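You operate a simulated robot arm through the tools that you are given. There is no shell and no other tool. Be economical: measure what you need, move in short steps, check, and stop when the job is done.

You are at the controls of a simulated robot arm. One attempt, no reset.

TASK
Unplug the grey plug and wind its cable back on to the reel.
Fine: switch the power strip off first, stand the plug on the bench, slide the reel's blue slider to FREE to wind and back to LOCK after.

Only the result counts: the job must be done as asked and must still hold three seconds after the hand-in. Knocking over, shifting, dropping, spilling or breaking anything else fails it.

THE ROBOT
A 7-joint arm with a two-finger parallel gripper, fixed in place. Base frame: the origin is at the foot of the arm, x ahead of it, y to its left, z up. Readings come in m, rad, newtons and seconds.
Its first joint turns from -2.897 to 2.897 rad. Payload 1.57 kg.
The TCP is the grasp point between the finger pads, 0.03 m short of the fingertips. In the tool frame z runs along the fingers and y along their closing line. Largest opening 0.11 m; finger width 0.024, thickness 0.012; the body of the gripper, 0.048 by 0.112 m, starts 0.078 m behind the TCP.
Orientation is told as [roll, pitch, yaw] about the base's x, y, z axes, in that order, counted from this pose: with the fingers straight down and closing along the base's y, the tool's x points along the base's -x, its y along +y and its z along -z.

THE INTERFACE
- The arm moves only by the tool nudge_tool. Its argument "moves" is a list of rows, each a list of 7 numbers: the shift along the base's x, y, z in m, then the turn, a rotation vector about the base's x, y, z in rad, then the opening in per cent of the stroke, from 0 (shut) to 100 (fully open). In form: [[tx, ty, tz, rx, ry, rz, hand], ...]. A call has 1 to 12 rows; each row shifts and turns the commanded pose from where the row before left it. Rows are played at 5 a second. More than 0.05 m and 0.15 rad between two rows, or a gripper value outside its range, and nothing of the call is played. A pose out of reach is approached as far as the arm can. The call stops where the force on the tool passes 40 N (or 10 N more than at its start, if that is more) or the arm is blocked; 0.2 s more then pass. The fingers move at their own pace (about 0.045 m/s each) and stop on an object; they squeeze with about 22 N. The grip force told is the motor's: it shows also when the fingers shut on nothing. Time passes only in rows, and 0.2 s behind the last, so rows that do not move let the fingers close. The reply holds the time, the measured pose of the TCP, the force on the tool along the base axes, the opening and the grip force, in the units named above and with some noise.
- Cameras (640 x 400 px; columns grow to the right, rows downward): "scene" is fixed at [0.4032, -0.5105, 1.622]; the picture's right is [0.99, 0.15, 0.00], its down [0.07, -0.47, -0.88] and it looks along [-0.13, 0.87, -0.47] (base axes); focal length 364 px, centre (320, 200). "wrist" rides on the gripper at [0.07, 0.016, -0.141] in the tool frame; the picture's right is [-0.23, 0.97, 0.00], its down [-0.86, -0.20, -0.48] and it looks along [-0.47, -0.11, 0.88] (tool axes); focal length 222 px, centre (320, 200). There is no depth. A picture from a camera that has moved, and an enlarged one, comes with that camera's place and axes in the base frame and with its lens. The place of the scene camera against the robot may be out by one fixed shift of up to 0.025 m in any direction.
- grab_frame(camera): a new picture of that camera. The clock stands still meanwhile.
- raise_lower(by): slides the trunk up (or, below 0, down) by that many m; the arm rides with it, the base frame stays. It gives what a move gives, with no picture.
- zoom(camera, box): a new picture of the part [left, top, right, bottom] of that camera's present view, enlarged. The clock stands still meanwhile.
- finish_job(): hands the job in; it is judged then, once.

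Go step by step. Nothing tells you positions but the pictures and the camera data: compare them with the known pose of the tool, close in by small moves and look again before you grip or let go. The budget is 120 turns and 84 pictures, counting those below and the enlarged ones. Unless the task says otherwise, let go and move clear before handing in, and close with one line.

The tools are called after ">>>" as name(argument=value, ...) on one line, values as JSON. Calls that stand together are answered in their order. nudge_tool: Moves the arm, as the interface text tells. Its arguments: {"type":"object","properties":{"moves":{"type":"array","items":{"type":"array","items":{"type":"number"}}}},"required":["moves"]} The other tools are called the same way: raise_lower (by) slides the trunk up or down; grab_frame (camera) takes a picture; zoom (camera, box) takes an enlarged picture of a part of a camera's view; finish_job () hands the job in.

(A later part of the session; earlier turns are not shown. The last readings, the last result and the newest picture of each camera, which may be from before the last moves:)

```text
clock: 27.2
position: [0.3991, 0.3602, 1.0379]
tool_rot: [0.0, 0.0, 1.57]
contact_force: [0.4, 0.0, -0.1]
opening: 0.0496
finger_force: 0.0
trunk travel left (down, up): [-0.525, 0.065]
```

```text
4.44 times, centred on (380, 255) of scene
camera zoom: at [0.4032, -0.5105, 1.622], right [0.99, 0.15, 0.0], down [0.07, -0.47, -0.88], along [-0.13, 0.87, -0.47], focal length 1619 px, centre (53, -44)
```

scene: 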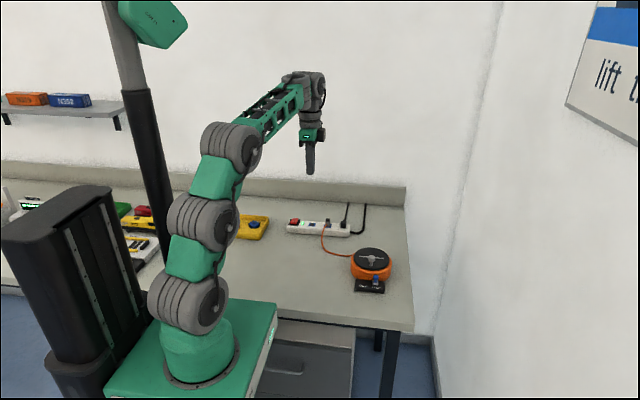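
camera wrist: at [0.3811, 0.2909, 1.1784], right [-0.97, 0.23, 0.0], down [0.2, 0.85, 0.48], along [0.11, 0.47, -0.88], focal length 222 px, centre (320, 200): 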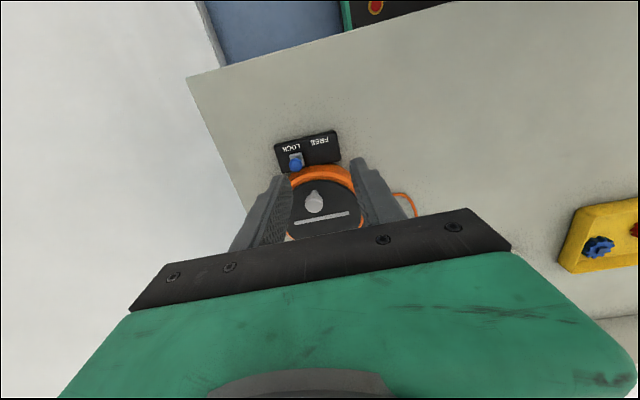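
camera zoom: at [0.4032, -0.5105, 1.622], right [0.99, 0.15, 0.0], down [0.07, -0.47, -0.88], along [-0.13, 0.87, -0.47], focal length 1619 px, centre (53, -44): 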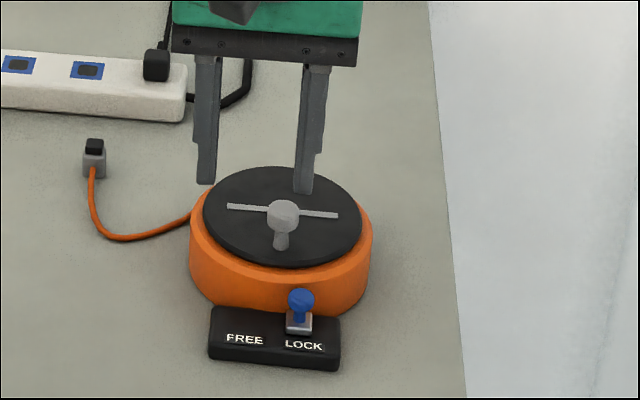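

The slider knob is at about (0.434, 0.377). I'll descend to hover around it.

>>> nudge_tool(moves=[[0.02, 0.007, -0.03, 0, 0, 0, 45], [0.015, 0.007, -0.03, 0, 0, 0, 45], [0, 0, -0.018, 0, 0, 0, 45]])

>>> zoom(camera="wrist", box=[240, 100, 400, 220])

>>> zoom(camera="scene", box=[330, 210, 430, 300])

```text
clock: 28.0
position: [0.4349, 0.3767, 0.9599]
tool_rot: [0.0, 0.0, 1.568]
contact_force: [-0.9, -0.4, 0.4]
opening: 0.0494
finger_force: 0.1
trunk travel left (down, up): [-0.525, 0.065]
```

```text
3.33 times, centred on (320, 160) of wrist
camera zoom: at [0.4163, 0.308, 1.0991], right [-0.97, 0.23, 0.0], down [0.2, 0.85, 0.48], along [0.11, 0.47, -0.88], focal length 740 px, centre (320, 333)
```

zoom: 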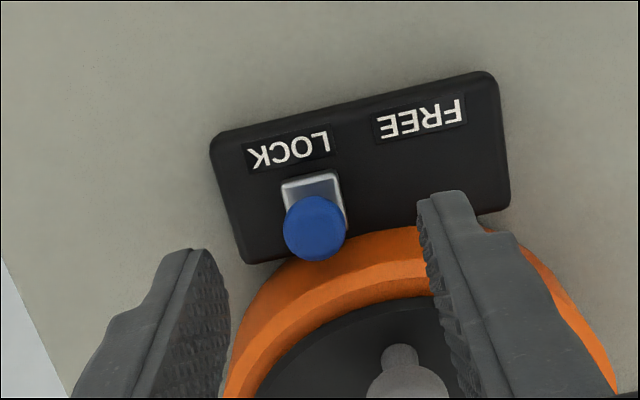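

```text
4.44 times, centred on (380, 255) of scene
camera zoom: at [0.4032, -0.5105, 1.622], right [0.99, 0.15, 0.0], down [0.07, -0.47, -0.88], along [-0.13, 0.87, -0.47], focal length 1619 px, centre (53, -44)
```

zoom: 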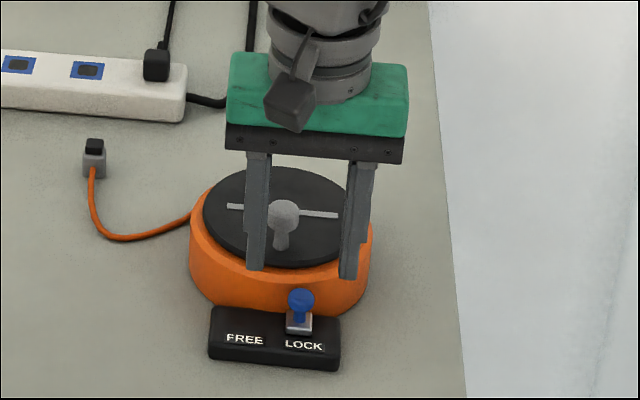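

The fingers straddle the knob at z about 0.908. I'll lower, biased slightly away from the reel rim, and check.

>>> nudge_tool(moves=[[-0.001, -0.005, -0.01, 0, 0, 0, 45], [0, 0, -0.009, 0, 0, 0, 45], [0, 0, -0.008, 0, 0, 0, 45], [0, 0, 0, 0, 0, 0, 45]])

>>> zoom(camera="wrist", box=[240, 100, 400, 220])

>>> zoom(camera="scene", box=[340, 230, 420, 300])

```text
clock: 29.0
position: [0.4329, 0.3728, 0.9332]
tool_rot: [0.0, 0.001, 1.57]
contact_force: [-0.2, -1.2, -0.1]
opening: 0.0495
finger_force: 0.0
trunk travel left (down, up): [-0.525, 0.065]
```

```text
3.33 times, centred on (320, 160) of wrist
camera zoom: at [0.4151, 0.3029, 1.0731], right [-0.97, 0.23, 0.0], down [0.2, 0.86, 0.48], along [0.11, 0.47, -0.88], focal length 740 px, centre (320, 333)
```

zoom: 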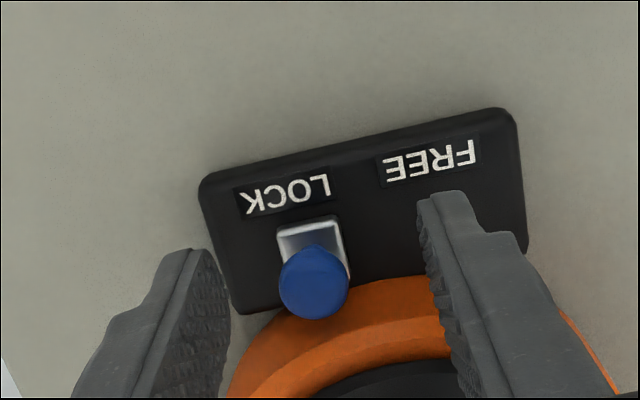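

```text
5.71 times, centred on (380, 265) of scene
camera zoom: at [0.4032, -0.5105, 1.622], right [0.99, 0.15, 0.0], down [0.07, -0.47, -0.88], along [-0.13, 0.87, -0.47], focal length 2081 px, centre (-23, -171)
```

zoom: 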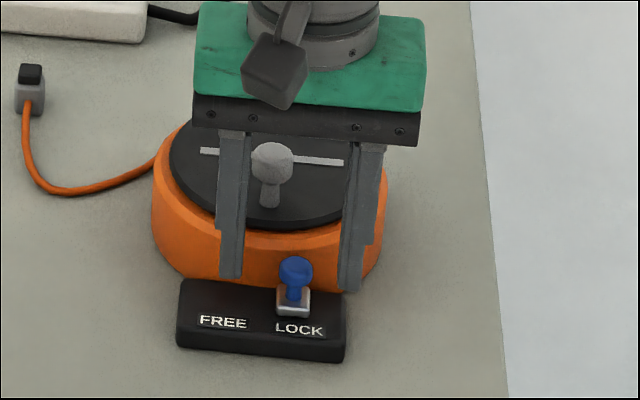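

The tips are at the knob height. I'll close on it and slide it toward -x.

>>> nudge_tool(moves=[[0, 0, 0, 0, 0, 0, 20], [0, 0, 0, 0, 0, 0, 10], [0, 0, 0, 0, 0, 0, 10], [-0.008, 0, 0, 0, 0, 0, 10], [-0.008, 0, 0, 0, 0, 0, 10], [-0.008, 0, 0, 0, 0, 0, 10], [-0.006, 0, 0, 0, 0, 0, 10]])

>>> zoom(camera="scene", box=[340, 230, 420, 300])

>>> zoom(camera="wrist", box=[240, 100, 400, 220])

```text
clock: 30.6
position: [0.4032, 0.3715, 0.9322]
tool_rot: [-0.001, 0.0, 1.568]
contact_force: [5.6, 1.0, -4.3]
opening: 0.0141
finger_force: 30.7
trunk travel left (down, up): [-0.525, 0.065]
```

```text
5.71 times, centred on (380, 265) of scene
camera zoom: at [0.4032, -0.5105, 1.622], right [0.99, 0.15, 0.0], down [0.07, -0.47, -0.88], along [-0.13, 0.87, -0.47], focal length 2081 px, centre (-23, -171)
```

zoom: 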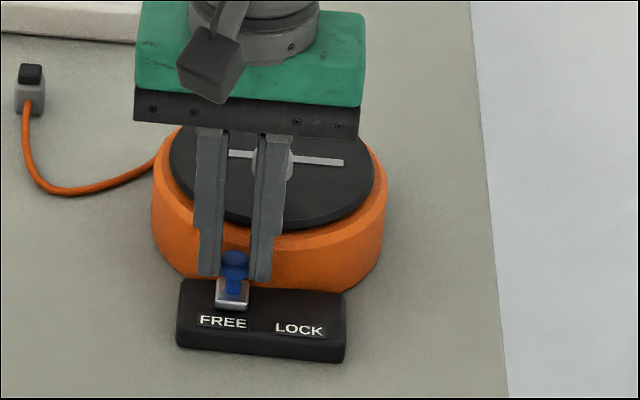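

```text
3.33 times, centred on (320, 160) of wrist
camera zoom: at [0.3859, 0.3029, 1.0732], right [-0.97, 0.23, 0.0], down [0.2, 0.85, 0.48], along [0.11, 0.47, -0.88], focal length 740 px, centre (320, 333)
```

zoom: 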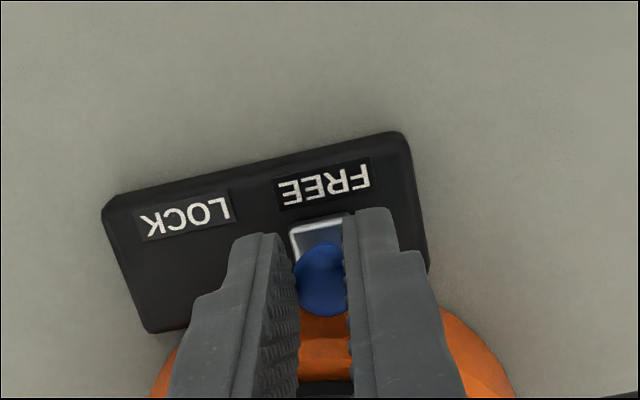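

The slider moved to the FREE side. I'll push a bit more to confirm the end stop.

>>> nudge_tool(moves=[[-0.003, 0, 0, 0, 0, 0, 10], [-0.002, 0, 0, 0, 0, 0, 10]])

>>> zoom(camera="scene", box=[340, 230, 420, 300])

```text
clock: 31.2
position: [0.4015, 0.3714, 0.9325]
tool_rot: [-0.003, -0.001, 1.566]
contact_force: [25.5, -1.1, -3.0]
opening: 0.0139
finger_force: 30.9
trunk travel left (down, up): [-0.525, 0.065]
```

```text
5.71 times, centred on (380, 265) of scene
camera zoom: at [0.4032, -0.5105, 1.622], right [0.99, 0.15, 0.0], down [0.07, -0.47, -0.88], along [-0.13, 0.87, -0.47], focal length 2081 px, centre (-23, -171)
```

zoom: 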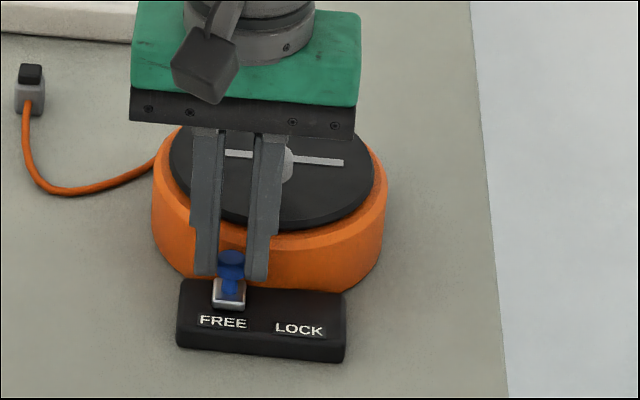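

It's at the end stop. I'll relieve the force, release, and rise to look at the crank.

>>> nudge_tool(moves=[[0.003, 0, 0, 0, 0, 0, 10], [0, 0, 0, 0, 0, 0, 30], [0, 0, 0, 0, 0, 0, 45], [0, 0, 0.04, 0, 0, 0, 45], [0, 0, 0.04, 0, 0, 0, 45], [0, 0.02, 0.03, 0, 0, 0, 45], [0, 0.02, 0, 0, 0, 0, 45]])

>>> zoom(camera="wrist", box=[220, 100, 420, 240])

>>> zoom(camera="scene", box=[320, 220, 420, 300])

```text
clock: 32.8
position: [0.4016, 0.412, 1.0438]
tool_rot: [0.001, -0.001, 1.57]
contact_force: [-0.9, -0.2, 0.5]
opening: 0.0497
finger_force: 0.1
trunk travel left (down, up): [-0.525, 0.065]
```

```text
2.86 times, centred on (320, 170) of wrist
camera zoom: at [0.3837, 0.3432, 1.1842], right [-0.97, 0.23, 0.0], down [0.2, 0.86, 0.48], along [0.11, 0.46, -0.88], focal length 635 px, centre (320, 286)
```

zoom: 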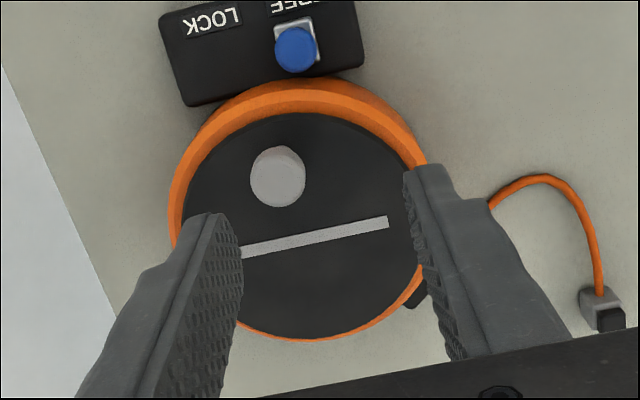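

```text
5.00 times, centred on (370, 260) of scene
camera zoom: at [0.4032, -0.5105, 1.622], right [0.99, 0.15, 0.0], down [0.07, -0.47, -0.88], along [-0.13, 0.87, -0.47], focal length 1821 px, centre (70, -100)
```

zoom: 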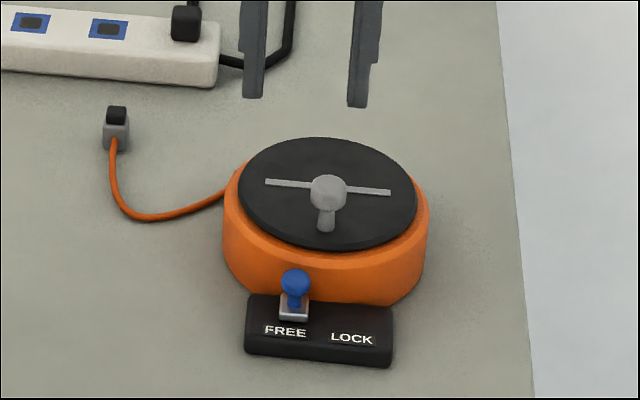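

The crank knob is at about (0.419, 0.419), with the disc centre near (0.418, 0.454). I'll move over the knob.

>>> nudge_tool(moves=[[0.017, 0.007, -0.03, 0, 0, 0, 45], [0, 0, -0.03, 0, 0, 0, 45], [0, 0, -0.015, 0, 0, 0, 45], [0, 0, 0, 0, 0, 0, 45]])

>>> zoom(camera="wrist", box=[240, 100, 400, 220])

>>> zoom(camera="scene", box=[340, 220, 420, 290])

```text
clock: 33.8
position: [0.418, 0.4198, 0.9684]
tool_rot: [0.0, -0.001, 1.569]
contact_force: [-0.5, 0.3, 0.0]
opening: 0.0493
finger_force: 0.1
trunk travel left (down, up): [-0.525, 0.065]
```

```text
3.33 times, centred on (320, 160) of wrist
camera zoom: at [0.4007, 0.3508, 1.1083], right [-0.97, 0.23, 0.0], down [0.2, 0.86, 0.48], along [0.11, 0.47, -0.88], focal length 740 px, centre (320, 333)
```

zoom: 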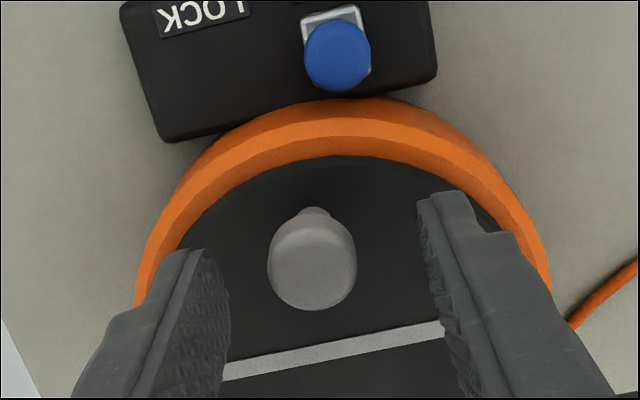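

```text
5.71 times, centred on (380, 255) of scene
camera zoom: at [0.4032, -0.5105, 1.622], right [0.99, 0.15, 0.0], down [0.07, -0.47, -0.88], along [-0.13, 0.87, -0.47], focal length 2081 px, centre (-23, -114)
```

zoom: 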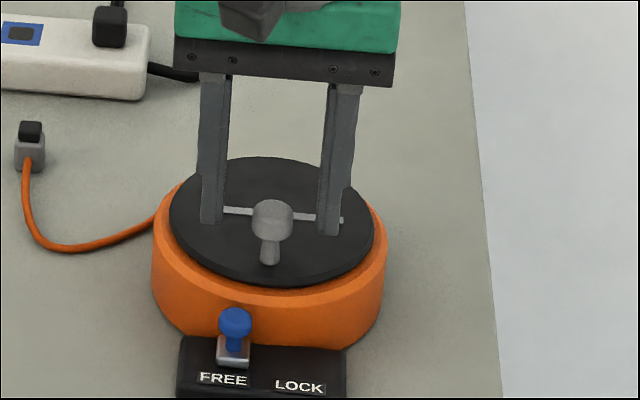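

The fingers straddle the crank knob. I'll lower 1 cm, grip it, and try a small clockwise (seen from above) move.

>>> nudge_tool(moves=[[0.001, 0.001, -0.01, 0, 0, 0, 45], [0, 0, 0, 0, 0, 0, 25], [0, 0, 0, 0, 0, 0, 12], [0, 0, 0, 0, 0, 0, 12], [0, 0, 0, 0, 0, 0, 12]])

>>> zoom(camera="wrist", box=[240, 100, 400, 220])

```text
clock: 35.0
position: [0.4185, 0.4202, 0.9585]
tool_rot: [-0.001, -0.002, 1.569]
contact_force: [0.4, -1.1, -1.2]
opening: 0.0216
finger_force: 33.9
trunk travel left (down, up): [-0.525, 0.065]
```

```text
3.33 times, centred on (320, 160) of wrist
camera zoom: at [0.4016, 0.3519, 1.098], right [-0.97, 0.23, 0.0], down [0.2, 0.86, 0.48], along [0.11, 0.47, -0.88], focal length 740 px, centre (320, 333)
```

zoom: 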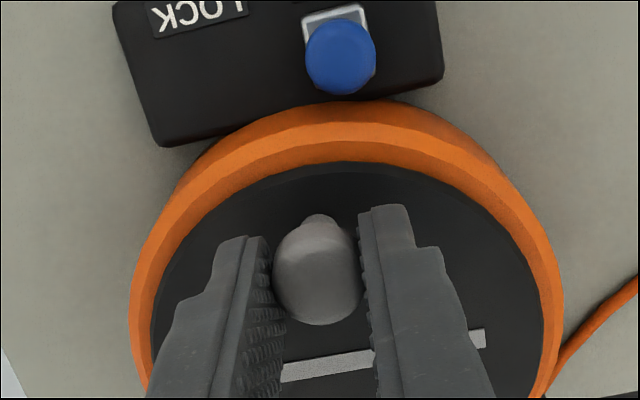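

The knob is gripped. I'll turn 60° clockwise.

>>> nudge_tool(moves=[[-0.0116, 0.0021, 0, 0, 0, 0, 12], [-0.0102, 0.0059, 0, 0, 0, 0, 12], [-0.0076, 0.009, 0, 0, 0, 0, 12]])

>>> zoom(camera="scene", box=[320, 220, 420, 290])

>>> zoom(camera="wrist", box=[220, 80, 420, 220])

```text
clock: 35.8
position: [0.3889, 0.439, 0.957]
tool_rot: [-0.001, 0.0, 1.575]
contact_force: [2.3, -0.6, 2.6]
opening: 0.0222
finger_force: 6.6
trunk travel left (down, up): [-0.525, 0.065]
```

```text
5.71 times, centred on (370, 255) of scene
camera zoom: at [0.4032, -0.5105, 1.622], right [0.99, 0.15, 0.0], down [0.07, -0.47, -0.88], along [-0.13, 0.87, -0.47], focal length 2081 px, centre (34, -114)
```

zoom: 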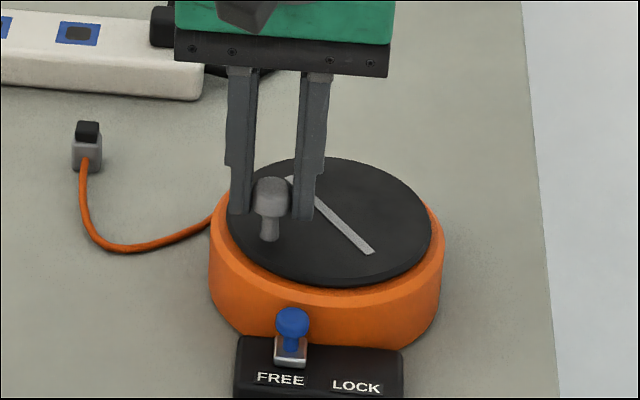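

```text
2.86 times, centred on (320, 150) of wrist
camera zoom: at [0.3708, 0.3703, 1.098], right [-0.97, 0.22, 0.0], down [0.2, 0.86, 0.48], along [0.11, 0.47, -0.88], focal length 635 px, centre (320, 343)
```

zoom: 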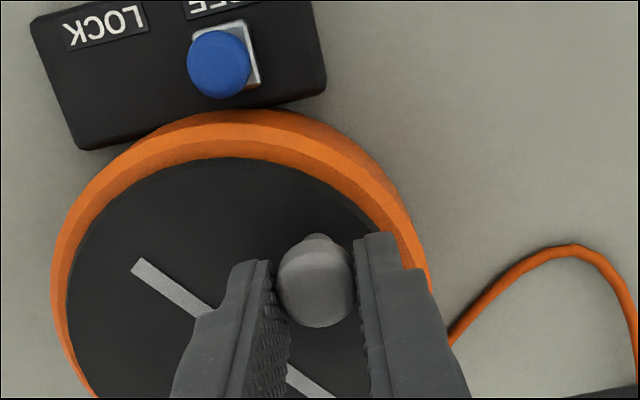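

The disc turns freely with the knob. I'll continue clockwise by 240° and compare the cable.

>>> nudge_tool(moves=[[-0.004, 0.0111, 0, 0, 0, 0, 12], [0, 0.0118, 0, 0, 0, 0, 12], [0.004, 0.0111, 0, 0, 0, 0, 12], [0.0076, 0.009, 0, 0, 0, 0, 12], [0.0102, 0.0059, 0, 0, 0, 0, 12], [0.0116, 0.0021, 0, 0, 0, 0, 12], [0.0116, -0.0021, 0, 0, 0, 0, 12], [0.0102, -0.0059, 0, 0, 0, 0, 12], [0.0076, -0.009, 0, 0, 0, 0, 12], [0.004, -0.0111, 0, 0, 0, 0, 12], [0, -0.0118, 0, 0, 0, 0, 12], [-0.004, -0.0111, 0, 0, 0, 0, 12]])

>>> zoom(camera="scene", box=[320, 220, 420, 290])

```text
clock: 37.0
position: [0.3953, 0.488, 0.9585]
tool_rot: [0.003, 0.006, 1.581]
contact_force: [-38.7, 12.1, 5.1]
opening: 0.0474
finger_force: 19.0
trunk travel left (down, up): [-0.525, 0.065]
stopped in row 5: the force on the tool passed its limit (the readings are from after the stop); the commanded pose is now the measured one
```

```text
5.71 times, centred on (370, 255) of scene
camera zoom: at [0.4032, -0.5105, 1.622], right [0.99, 0.15, 0.0], down [0.07, -0.47, -0.88], along [-0.13, 0.87, -0.47], focal length 2081 px, centre (34, -114)
```

zoom: 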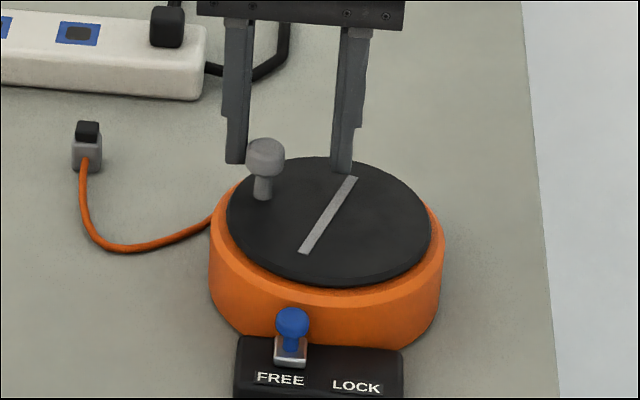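

The force limit tripped: the knob stopped following at about 120° clockwise. I'll open, rise, and look.

>>> nudge_tool(moves=[[-0.004, 0, 0, 0, 0, 0, 50], [0, 0, 0, 0, 0, 0, 55], [0, 0, 0.03, 0, 0, 0, 55], [0, 0, 0.04, 0, 0, 0, 55], [0, -0.04, 0.02, 0, 0, 0, 55]])

>>> grab_frame(camera="wrist")

>>> zoom(camera="scene", box=[320, 200, 430, 300])

```text
clock: 38.2
position: [0.3975, 0.4452, 1.045]
tool_rot: [0.004, 0.002, 1.572]
contact_force: [0.2, -0.5, 0.0]
opening: 0.0606
finger_force: 0.1
trunk travel left (down, up): [-0.525, 0.065]
```

```text
26 pictures are left
camera wrist: at [0.3813, 0.3765, 1.1865], right [-0.97, 0.23, 0.0], down [0.2, 0.86, 0.48], along [0.11, 0.46, -0.88], focal length 222 px, centre (320, 200)
```

wrist: 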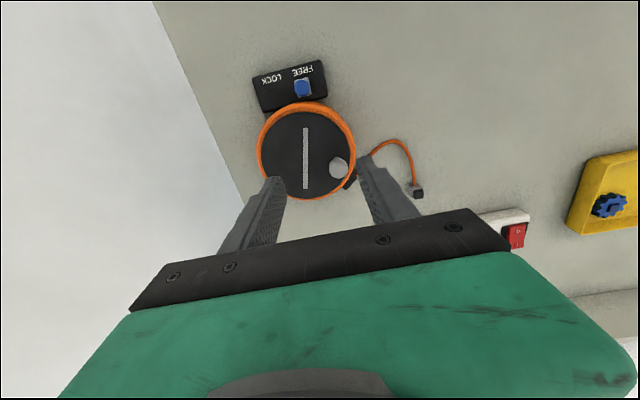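

```text
4.00 times, centred on (375, 250) of scene
camera zoom: at [0.4032, -0.5105, 1.622], right [0.99, 0.15, 0.0], down [0.07, -0.47, -0.88], along [-0.13, 0.87, -0.47], focal length 1457 px, centre (100, 0)
```

zoom: 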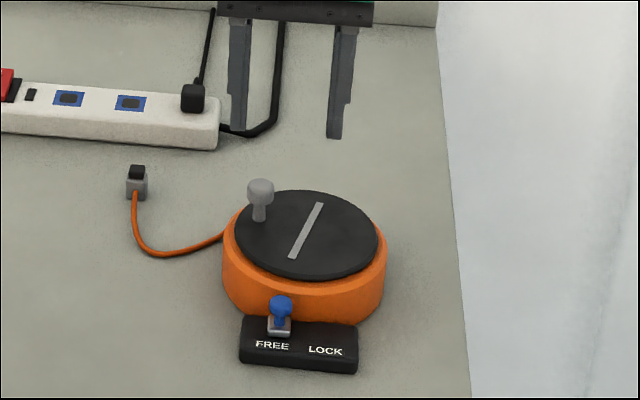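

The knob now sits at about (0.384, 0.471). Clockwise seems to hit a stop, so I'll regrip and turn counter-clockwise.

>>> nudge_tool(moves=[[-0.0135, 0.0255, -0.02, 0, 0, 0, 45], [0, 0, -0.035, 0, 0, 0, 45], [0, 0, -0.032, 0, 0, 0, 45], [0, 0, 0, 0, 0, 0, 20], [0, 0, 0, 0, 0, 0, 8], [0, 0, 0, 0, 0, 0, 8], [0, 0, 0, 0, 0, 0, 8]])

>>> zoom(camera="wrist", box=[220, 80, 420, 220])

```text
clock: 39.8
position: [0.382, 0.4718, 0.9604]
tool_rot: [0.001, 0.001, 1.575]
contact_force: [-22.3, 7.8, 1.3]
opening: 0.0214
finger_force: 33.7
trunk travel left (down, up): [-0.525, 0.065]
```

```text
2.86 times, centred on (320, 150) of wrist
camera zoom: at [0.3652, 0.4027, 1.1], right [-0.98, 0.22, 0.0], down [0.2, 0.86, 0.48], along [0.1, 0.46, -0.88], focal length 635 px, centre (320, 343)
```

zoom: 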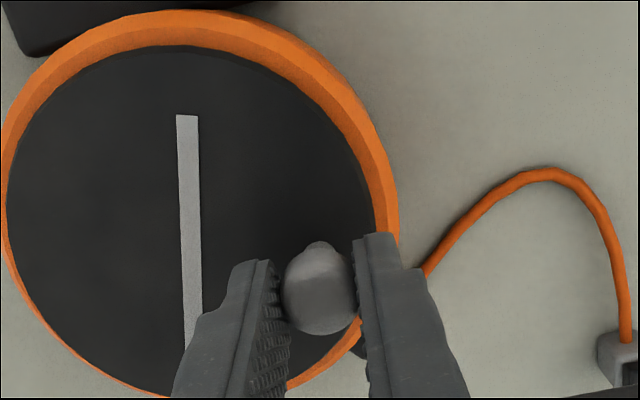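

The grip is on. I'm now turning counter-clockwise 80°.

>>> nudge_tool(moves=[[-0.0045, -0.013, 0, 0, 0, 0, 8], [0.0013, -0.0135, 0, 0, 0, 0, 8], [0.0061, -0.0121, 0, 0, 0, 0, 8], [0.0098, -0.0094, 0, 0, 0, 0, 8]])

>>> zoom(camera="scene", box=[320, 220, 420, 290])

```text
clock: 40.8
position: [0.3955, 0.4206, 0.9601]
tool_rot: [0.005, 0.004, 1.572]
contact_force: [-16.8, -10.5, 1.1]
opening: 0.0215
finger_force: 34.8
trunk travel left (down, up): [-0.525, 0.065]
```

```text
5.71 times, centred on (370, 255) of scene
camera zoom: at [0.4032, -0.5105, 1.622], right [0.99, 0.15, 0.0], down [0.07, -0.47, -0.88], along [-0.13, 0.87, -0.47], focal length 2081 px, centre (34, -114)
```

zoom: 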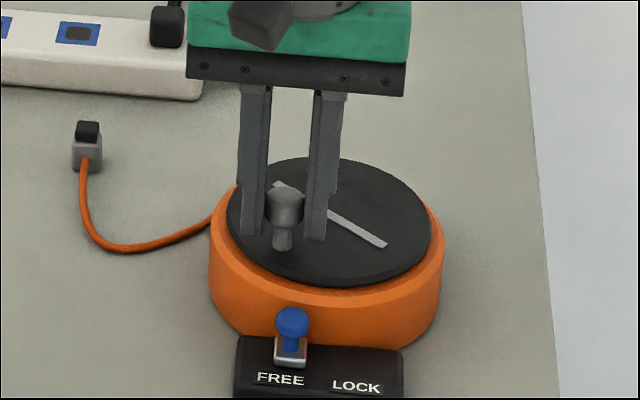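

The counter-clockwise turn is working so far. I'll continue with a slightly larger radius.

>>> nudge_tool(moves=[[0.012, -0.0066, 0, 0, 0, 0, 8], [0.0139, -0.0005, 0, 0, 0, 0, 8], [0.0132, 0.0043, 0, 0, 0, 0, 8], [0.0109, 0.0085, 0, 0, 0, 0, 8]])

```text
clock: 41.5
position: [0.4216, 0.4163, 0.9608]
tool_rot: [0.012, 0.011, 1.585]
contact_force: [-21.1, -3.6, 13.5]
opening: 0.0216
finger_force: 34.4
trunk travel left (down, up): [-0.525, 0.065]
stopped in row 3: the force on the tool passed its limit (the readings are from after the stop); the commanded pose is now the measured one
```

It's blocked counter-clockwise at about the starting angle. I'll check the picture.

>>> zoom(camera="scene", box=[320, 220, 420, 290])

```text
5.71 times, centred on (370, 255) of scene
camera zoom: at [0.4032, -0.5105, 1.622], right [0.99, 0.15, 0.0], down [0.07, -0.47, -0.88], along [-0.13, 0.87, -0.47], focal length 2081 px, centre (34, -114)
```

zoom: 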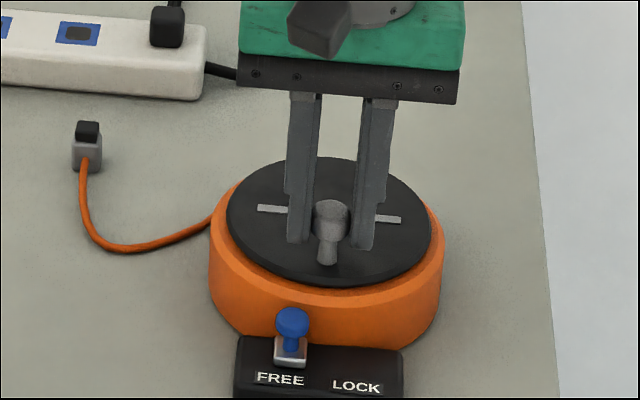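

The counter-clockwise stop is the starting angle, so clockwise is the winding direction and the earlier stop may have been a slip and jam. I'll release and use closed fingers as a peg to push the knob around clockwise.

>>> nudge_tool(moves=[[-0.002, 0, 0, -0.012, -0.011, -0.014, 20], [0, 0, 0, 0, 0, 0, 45], [0, 0, 0.03, 0, 0, 0, 45], [0, 0, 0.02, 0, 0, 0, 45], [0.0274, 0.0207, 0, 0, 0, 0, 0], [0, 0, 0, 0, 0, 0, 0], [0, 0, 0, 0, 0, 0, 0], [0, 0, -0.025, 0, 0, 0, 0], [0, 0, -0.027, 0, 0, 0, 0]])

>>> zoom(camera="wrist", box=[220, 80, 420, 220])

```text
clock: 43.5
position: [0.4511, 0.4359, 0.9576]
tool_rot: [0.002, 0.021, 1.565]
contact_force: [0.0, 0.1, 0.0]
opening: 0.0
finger_force: 21.7
trunk travel left (down, up): [-0.525, 0.065]
```

```text
2.86 times, centred on (320, 150) of wrist
camera zoom: at [0.4326, 0.3702, 1.0981], right [-0.97, 0.23, 0.0], down [0.2, 0.86, 0.46], along [0.11, 0.45, -0.89], focal length 635 px, centre (320, 343)
```

zoom: 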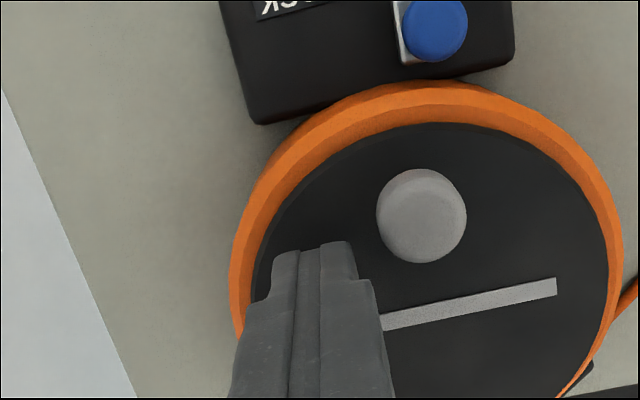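

The peg is beside the knob. I'll push it clockwise.

>>> nudge_tool(moves=[[-0.012, -0.0085, 0, 0, 0, 0, 0], [-0.0111, -0.0065, 0, 0, 0, 0, 0], [-0.0127, -0.0022, 0, 0, 0, 0, 0], [-0.0127, 0.0022, 0, 0, 0, 0, 0], [-0.0111, 0.0065, 0, 0, 0, 0, 0], [-0.0082, 0.0098, 0, 0, 0, 0, 0]])

>>> zoom(camera="wrist", box=[220, 80, 420, 220])

```text
clock: 44.9
position: [0.3833, 0.4377, 0.9561]
tool_rot: [0.0, 0.021, 1.564]
contact_force: [0.7, 0.1, 0.4]
opening: 0.0
finger_force: 21.3
trunk travel left (down, up): [-0.525, 0.065]
```

```text
2.86 times, centred on (320, 150) of wrist
camera zoom: at [0.365, 0.3713, 1.0978], right [-0.97, 0.23, 0.0], down [0.2, 0.86, 0.46], along [0.11, 0.45, -0.89], focal length 635 px, centre (320, 343)
```

zoom: 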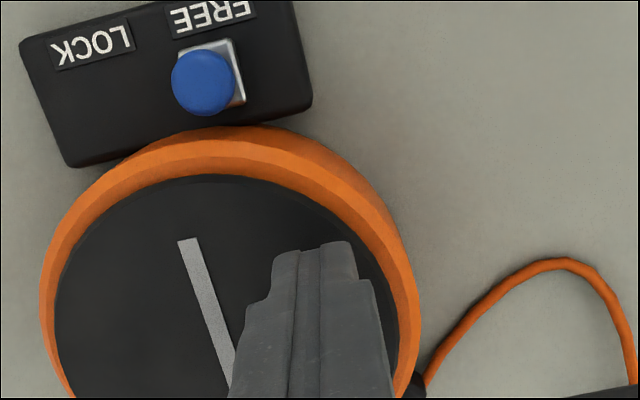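

It moves with no resistance. I'll keep pushing clockwise past the earlier stall point.

>>> nudge_tool(moves=[[-0.0044, 0.0121, 0, 0, 0, 0, 0], [0, 0.0128, 0, 0, 0, 0, 0], [0.0044, 0.0121, 0, 0, 0, 0, 0], [0.0082, 0.0098, 0, 0, 0, 0, 0], [0.0111, 0.0065, 0, 0, 0, 0, 0], [0.0127, 0.0022, 0, 0, 0, 0, 0], [0.0127, -0.0022, 0, 0, 0, 0, 0], [0.0111, -0.0065, 0, 0, 0, 0, 0], [0.0082, -0.0098, 0, 0, 0, 0, 0], [0.0044, -0.0121, 0, 0, 0, 0, 0]])

>>> zoom(camera="scene", box=[320, 220, 420, 290])

```text
clock: 47.0
position: [0.4395, 0.4696, 0.9547]
tool_rot: [0.01, 0.03, 1.579]
contact_force: [-34.9, 3.2, 10.6]
opening: 0.0
finger_force: 20.8
trunk travel left (down, up): [-0.525, 0.065]
stopped in row 10: the force on the tool passed its limit (the readings are from after the stop); the commanded pose is now the measured one
```

```text
5.71 times, centred on (370, 255) of scene
camera zoom: at [0.4032, -0.5105, 1.622], right [0.99, 0.15, 0.0], down [0.07, -0.47, -0.88], along [-0.13, 0.87, -0.47], focal length 2081 px, centre (34, -114)
```

zoom: 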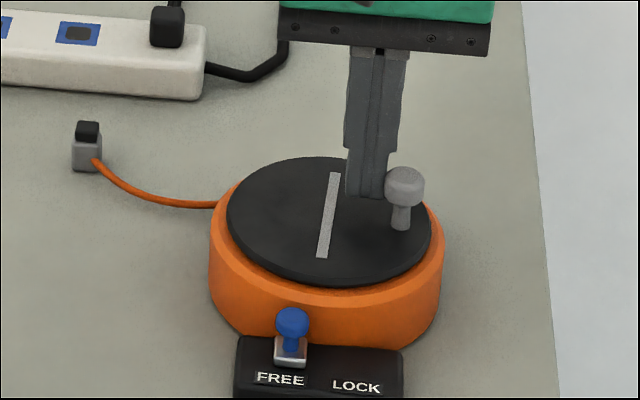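

The cable is clearly winding in clockwise, and the stall was geometric: the true centre is nearer (0.421, 0.460), R 0.040. The cable is nearly taut, so I'll bring the plug closer to the reel before winding more.

>>> nudge_tool(moves=[[-0.004, 0, 0, 0, 0, 0, 0], [0, 0, 0.04, -0.01, -0.025, -0.009, 0], [0, 0, 0.04, 0, 0, 0, 0], [-0.04, 0.02, 0, 0, 0, 0, 20], [-0.04, 0.02, 0, 0, 0, 0, 35], [-0.04, 0.02, 0, 0, 0, 0, 40], [-0.0445, 0.0225, 0, 0, 0, 0, 45], [0, 0, -0.035, 0, 0, 0, 45], [0, 0, -0.035, 0, 0, 0, 45]])

>>> zoom(camera="wrist", box=[180, 80, 420, 240])

```text
clock: 47.6
position: [0.4373, 0.4607, 0.9672]
tool_rot: [0.008, 0.055, 1.569]
contact_force: [-17.7, 5.8, 1.6]
opening: 0.0
finger_force: 20.9
trunk travel left (down, up): [-0.525, 0.065]
stopped in row 2: the force on the tool passed its limit (the readings are from after the stop); the commanded pose is now the measured one
```

```text
2.50 times, centred on (300, 160) of wrist
camera zoom: at [0.4212, 0.4002, 1.1122], right [-0.97, 0.23, 0.0], down [0.2, 0.88, 0.43], along [0.1, 0.42, -0.9], focal length 555 px, centre (370, 300)
```

zoom: 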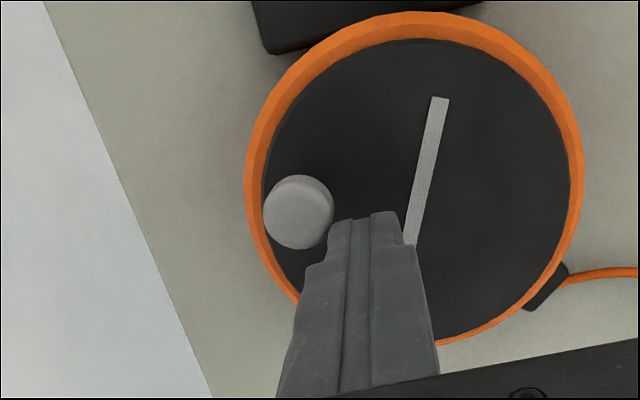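

Still wedged against the knob. I'll back off in x first and then rise.

>>> nudge_tool(moves=[[-0.006, 0, 0, 0, 0, 0, 0], [-0.003, 0, 0.01, 0, 0, 0, 0], [0, 0, 0.03, 0, 0, 0, 0], [0, 0, 0.03, 0, 0, 0, 0]])

```text
clock: 48.6
position: [0.431, 0.4623, 1.0363]
tool_rot: [0.006, 0.054, 1.567]
contact_force: [0.5, -0.4, -0.2]
opening: 0.0
finger_force: 21.9
trunk travel left (down, up): [-0.525, 0.065]
```

>>> nudge_tool(moves=[[-0.03, 0.015, 0, -0.006, -0.054, 0, 20], [-0.04, 0.02, 0, 0, 0, 0, 30]])

```text
clock: 49.2
position: [0.3595, 0.4983, 1.039]
tool_rot: [-0.05, 0.057, 1.564]
contact_force: [0.1, -0.9, -0.1]
opening: 0.0329
finger_force: 0.0
trunk travel left (down, up): [-0.525, 0.065]
```

The reported roll and pitch are mixed by the yaw, so I'll correct them: rx +0.057, ry +0.05. Then I'll continue to the plug.

>>> nudge_tool(moves=[[-0.03, 0.018, 0, 0.057, 0.05, 0, 40], [-0.03, 0.018, 0, 0, 0, 0, 45], [-0.0295, 0.0185, 0, 0, 0, 0, 45], [0, 0, -0.03, 0, 0, 0, 45], [0, 0, -0.03, 0, 0, 0, 45]])

>>> zoom(camera="wrist", box=[180, 80, 420, 240])

```text
clock: 50.4
position: [0.2722, 0.5526, 0.9787]
tool_rot: [0.002, 0.0, 1.566]
contact_force: [-0.3, 0.0, 0.4]
opening: 0.0495
finger_force: 0.1
trunk travel left (down, up): [-0.525, 0.065]
```

```text
2.50 times, centred on (300, 160) of wrist
camera zoom: at [0.2551, 0.4839, 1.1183], right [-0.97, 0.23, 0.0], down [0.21, 0.85, 0.48], along [0.11, 0.46, -0.88], focal length 555 px, centre (370, 300)
```

zoom: 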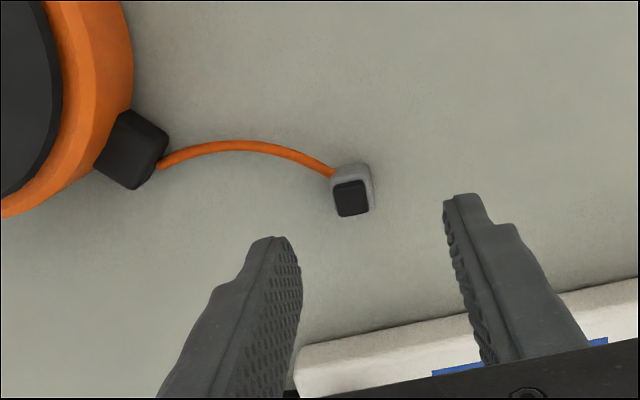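

The plug stands undisturbed. I'll grip it again, biased to +y to avoid the cable, and move it closer to the reel outlet at (0.357, 0.524).

>>> nudge_tool(moves=[[0.003, 0.003, -0.035, 0, 0, 0, 45], [0, 0, -0.025, 0, 0, 0, 45], [0, 0, -0.015, 0, 0, 0, 45], [0, 0, 0, 0, 0, 0, 25], [0, 0, 0, 0, 0, 0, 0], [0, 0, 0, 0, 0, 0, 0], [0, 0, 0, 0, 0, 0, 0]])

>>> zoom(camera="wrist", box=[180, 80, 420, 240])

```text
clock: 52.0
position: [0.2738, 0.5566, 0.9017]
tool_rot: [0.003, 0.003, 1.565]
contact_force: [0.2, -0.1, -0.3]
opening: 0.0171
finger_force: 21.6
trunk travel left (down, up): [-0.525, 0.065]
```

```text
2.50 times, centred on (300, 160) of wrist
camera zoom: at [0.256, 0.4877, 1.0426], right [-0.97, 0.23, 0.0], down [0.21, 0.85, 0.48], along [0.11, 0.46, -0.88], focal length 555 px, centre (370, 300)
```

zoom: 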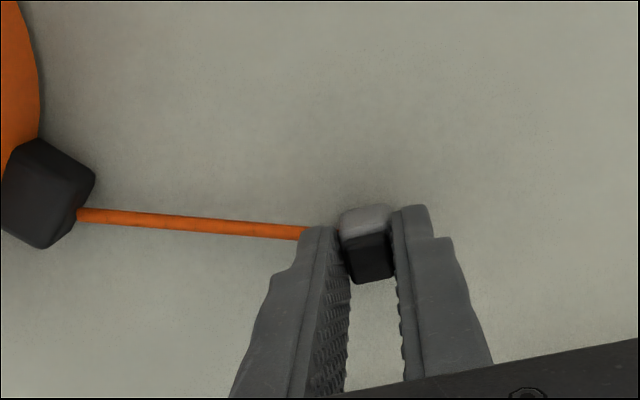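

The plug is gripped and the cable is drawn straight. I'll lift it slightly and move toward the reel.

>>> nudge_tool(moves=[[0, 0, 0.006, 0, 0, 0, 0], [0.01, -0.001, 0.004, 0, 0, 0, 0], [0.012, -0.001, 0, 0, 0, 0, 0], [0.01, -0.001, 0, 0, 0, 0, 0], [0, 0, 0, 0, 0, 0, 0]])

>>> zoom(camera="wrist", box=[180, 80, 420, 240])

>>> zoom(camera="scene", box=[320, 210, 420, 280])

```text
clock: 53.2
position: [0.3074, 0.5526, 0.9142]
tool_rot: [0.002, 0.004, 1.565]
contact_force: [-0.2, -0.8, -0.2]
opening: 0.0169
finger_force: 22.1
trunk travel left (down, up): [-0.525, 0.065]
```

```text
2.50 times, centred on (300, 160) of wrist
camera zoom: at [0.2893, 0.4834, 1.054], right [-0.97, 0.23, 0.0], down [0.21, 0.85, 0.48], along [0.11, 0.46, -0.88], focal length 555 px, centre (370, 300)
```

zoom: 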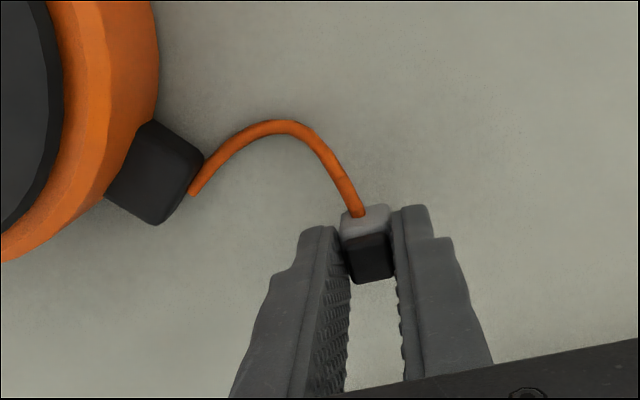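

```text
5.71 times, centred on (370, 245) of scene
camera zoom: at [0.4032, -0.5105, 1.622], right [0.99, 0.15, 0.0], down [0.07, -0.47, -0.88], along [-0.13, 0.87, -0.47], focal length 2081 px, centre (34, -57)
```

zoom: 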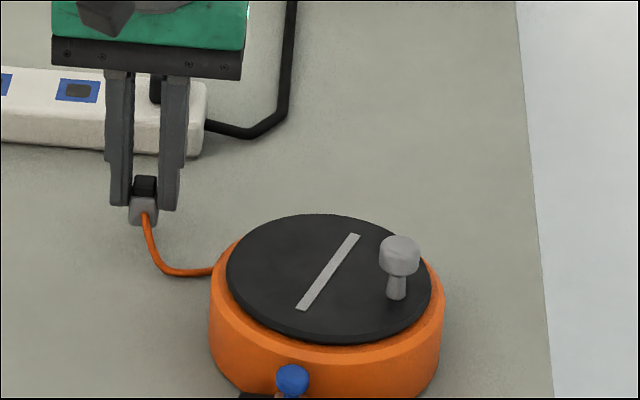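

The plug is free with slack. I'll move 1 cm closer, set it down and release.

>>> nudge_tool(moves=[[0.011, -0.001, 0, 0, 0, 0, 0], [0, 0, 0, 0, 0, 0, 0], [0, 0, -0.007, 0, 0, 0, 0], [0, 0, -0.005, 0, 0, 0, 0], [0, 0, 0, 0, 0, 0, 0], [0, 0, 0, 0, 0, 0, 22], [0, 0, 0, 0, 0, 0, 32], [0, 0, 0, 0, 0, 0, 35], [0, 0, 0.03, 0, 0, 0, 35], [0, 0, 0.04, 0, 0, 0, 35], [0, 0, 0.04, 0, 0, 0, 35]])

>>> zoom(camera="scene", box=[320, 210, 420, 280])

```text
clock: 55.6
position: [0.3214, 0.5497, 1.0094]
tool_rot: [0.002, 0.003, 1.566]
contact_force: [0.0, -0.2, 0.4]
opening: 0.0381
finger_force: 0.0
trunk travel left (down, up): [-0.525, 0.065]
```

```text
5.71 times, centred on (370, 245) of scene
camera zoom: at [0.4032, -0.5105, 1.622], right [0.99, 0.15, 0.0], down [0.07, -0.47, -0.88], along [-0.13, 0.87, -0.47], focal length 2081 px, centre (34, -57)
```

zoom: 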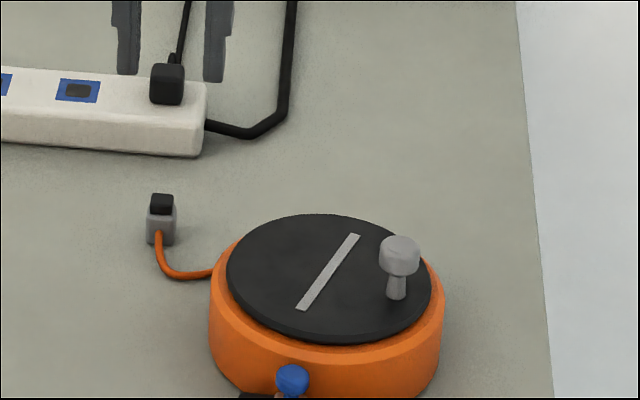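

The plug stands close to the outlet with some slack. I'll go back to the crank, setting the peg on the +y side of the knob, and wind on clockwise.

>>> nudge_tool(moves=[[0.0339, -0.0182, 0.01, 0, 0, 0, 10], [0.0339, -0.0182, 0, 0, 0, 0, 0], [0.0339, -0.0182, 0, 0, 0, 0, 0], [0.0339, -0.0181, 0, 0, 0, 0, 0], [0, 0, -0.03, 0, 0, 0, 0], [0, 0, -0.032, 0, 0, 0, 0], [0.0035, -0.0134, 0, 0, 0, 0, 0]])

>>> zoom(camera="wrist", box=[220, 80, 420, 220])

```text
clock: 57.2
position: [0.457, 0.4644, 0.9585]
tool_rot: [0.002, -0.001, 1.567]
contact_force: [-0.6, 0.7, -0.7]
opening: 0.0001
finger_force: 21.6
trunk travel left (down, up): [-0.525, 0.065]
```

```text
2.86 times, centred on (320, 150) of wrist
camera zoom: at [0.44, 0.3961, 1.0985], right [-0.97, 0.23, 0.0], down [0.2, 0.85, 0.48], along [0.11, 0.47, -0.88], focal length 635 px, centre (320, 343)
```

zoom: 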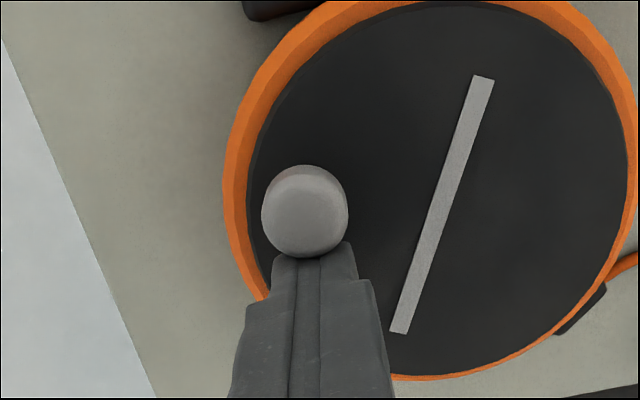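

Clean contact behind the knob. I'll wind about 160° more.

>>> nudge_tool(moves=[[-0.0008, -0.0139, 0, 0, 0, 0, 0], [-0.0058, -0.0125, 0, 0, 0, 0, 0], [-0.0099, -0.0099, 0, 0, 0, 0, 0], [-0.0125, -0.0058, 0, 0, 0, 0, 0], [-0.0139, -0.0012, 0, 0, 0, 0, 0], [-0.0134, 0.0036, 0, 0, 0, 0, 0], [-0.0114, 0.008, 0, 0, 0, 0, 0], [-0.008, 0.0114, 0, 0, 0, 0, 0]])

>>> zoom(camera="scene", box=[320, 210, 420, 280])

```text
clock: 58.0
position: [0.4516, 0.4406, 0.959]
tool_rot: [-0.011, -0.015, 1.565]
contact_force: [13.3, 17.2, -15.8]
opening: 0.0
finger_force: 21.9
trunk travel left (down, up): [-0.525, 0.065]
stopped in row 3: the force on the tool passed its limit (the readings are from after the stop); the commanded pose is now the measured one
```

```text
5.71 times, centred on (370, 245) of scene
camera zoom: at [0.4032, -0.5105, 1.622], right [0.99, 0.15, 0.0], down [0.07, -0.47, -0.88], along [-0.13, 0.87, -0.47], focal length 2081 px, centre (34, -57)
```

zoom: 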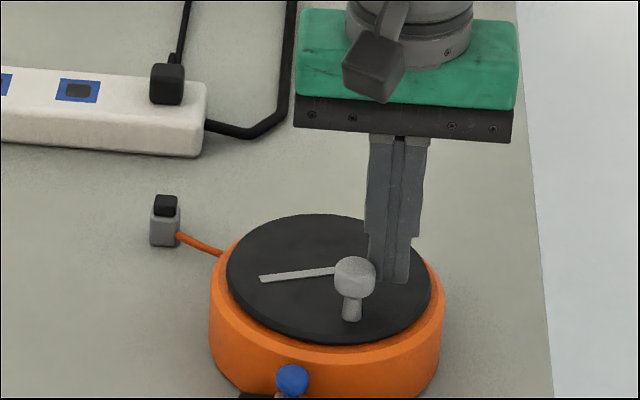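

The cable is now drawn in with only about 2–3 cm left between outlet and plug, taut, and the plug is upright. That's fully wound, so I'll back the peg off and rise to check before locking.

>>> nudge_tool(moves=[[0.004, 0.006, 0, 0, 0, 0, 0], [0.002, 0.004, 0.005, -0.015, 0.011, 0, 0], [0, 0, 0.04, 0, 0, 0, 0], [0, 0, 0.04, 0, 0, 0, 0], [-0.025, -0.035, 0, 0, 0, 0, 20], [-0.025, -0.035, 0, 0, 0, 0, 40], [0, 0, 0, 0, 0, 0, 40]])

>>> zoom(camera="scene", box=[330, 220, 400, 270])

```text
clock: 59.6
position: [0.4065, 0.3771, 1.0452]
tool_rot: [0.0, 0.003, 1.565]
contact_force: [-0.3, 0.5, 0.5]
opening: 0.0438
finger_force: 0.1
trunk travel left (down, up): [-0.525, 0.065]
```

```text
8.00 times, centred on (365, 245) of scene
camera zoom: at [0.4032, -0.5105, 1.622], right [0.99, 0.15, 0.0], down [0.07, -0.47, -0.88], along [-0.13, 0.87, -0.47], focal length 2914 px, centre (-40, -160)
```

zoom: 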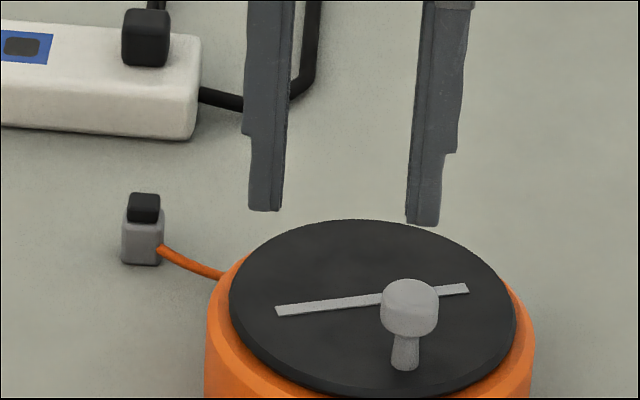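

The plug stands upright, and the crank hit a hard stop with the cable in. Now I'll slide the blue slider back to LOCK.

>>> nudge_tool(moves=[[-0.004, -0.0055, -0.035, 0, 0, 0, 45], [0, 0, -0.04, 0, 0, 0, 45], [0, 0, -0.025, 0, 0, 0, 45], [0, 0, -0.013, 0, 0, 0, 45], [0, 0, 0, 0, 0, 0, 20], [0, 0, 0, 0, 0, 0, 8], [0, 0, 0, 0, 0, 0, 8], [0.008, 0, 0, 0, 0, 0, 8], [0.008, 0, 0, 0, 0, 0, 8], [0.008, 0, 0, 0, 0, 0, 8], [0.006, 0, 0, 0, 0, 0, 8], [0.003, 0, 0, 0, 0, 0, 8]])

>>> zoom(camera="scene", box=[320, 215, 420, 295])

```text
clock: 62.2
position: [0.4346, 0.3728, 0.933]
tool_rot: [-0.001, -0.001, 1.564]
contact_force: [0.6, 2.5, -3.1]
opening: 0.0141
finger_force: 30.3
trunk travel left (down, up): [-0.525, 0.065]
```

```text
5.00 times, centred on (370, 255) of scene
camera zoom: at [0.4032, -0.5105, 1.622], right [0.99, 0.15, 0.0], down [0.07, -0.47, -0.88], along [-0.13, 0.87, -0.47], focal length 1821 px, centre (70, -75)
```

zoom: 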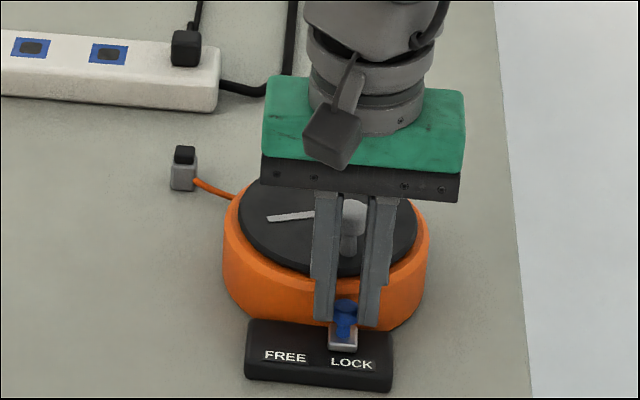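

The slider is near LOCK. I'll push to the end stop, then release and rise.

>>> nudge_tool(moves=[[0.002, 0, 0, 0, 0, 0, 8], [0.002, 0, 0, 0, 0, 0, 8]])

```text
clock: 62.8
position: [0.4361, 0.3731, 0.9326]
tool_rot: [0.0, 0.001, 1.568]
contact_force: [-3.1, 5.0, -1.0]
opening: 0.0143
finger_force: 30.1
trunk travel left (down, up): [-0.525, 0.065]
```

>>> nudge_tool(moves=[[0.002, 0, 0, 0, 0, 0, 8], [-0.002, 0, 0, 0, 0, 0, 8], [0, 0, 0, 0, 0, 0, 30], [0, 0, 0, 0, 0, 0, 45], [0, 0, 0.04, 0, 0, 0, 45], [0, 0, 0.04, 0, 0, 0, 45], [0, -0.03, 0.04, 0, 0, 0, 45], [0, -0.03, 0.03, 0, 0, 0, 45]])

>>> zoom(camera="scene", box=[270, 190, 430, 300])

>>> grab_frame(camera="wrist")

```text
clock: 64.6
position: [0.4368, 0.3114, 1.0829]
tool_rot: [0.001, 0.002, 1.564]
contact_force: [0.6, -0.4, -0.2]
opening: 0.0493
finger_force: 0.2
trunk travel left (down, up): [-0.525, 0.065]
```

```text
3.64 times, centred on (350, 245) of scene
camera zoom: at [0.4032, -0.5105, 1.622], right [0.99, 0.15, 0.0], down [0.07, -0.47, -0.88], along [-0.13, 0.87, -0.47], focal length 1324 px, centre (211, 36)
```

zoom: 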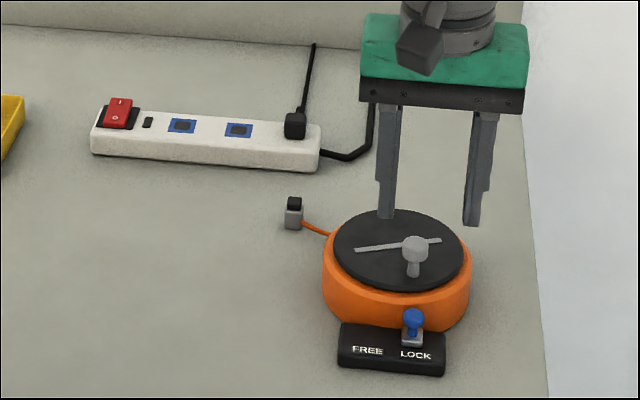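

```text
7 pictures are left
camera wrist: at [0.4191, 0.2426, 1.2228], right [-0.97, 0.23, 0.0], down [0.21, 0.85, 0.48], along [0.11, 0.46, -0.88], focal length 222 px, centre (320, 200)
```

wrist: 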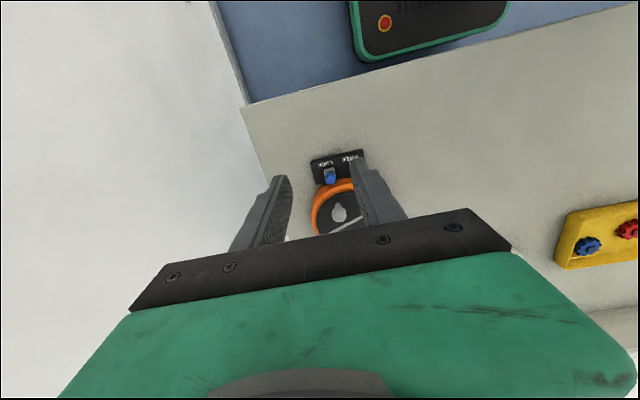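

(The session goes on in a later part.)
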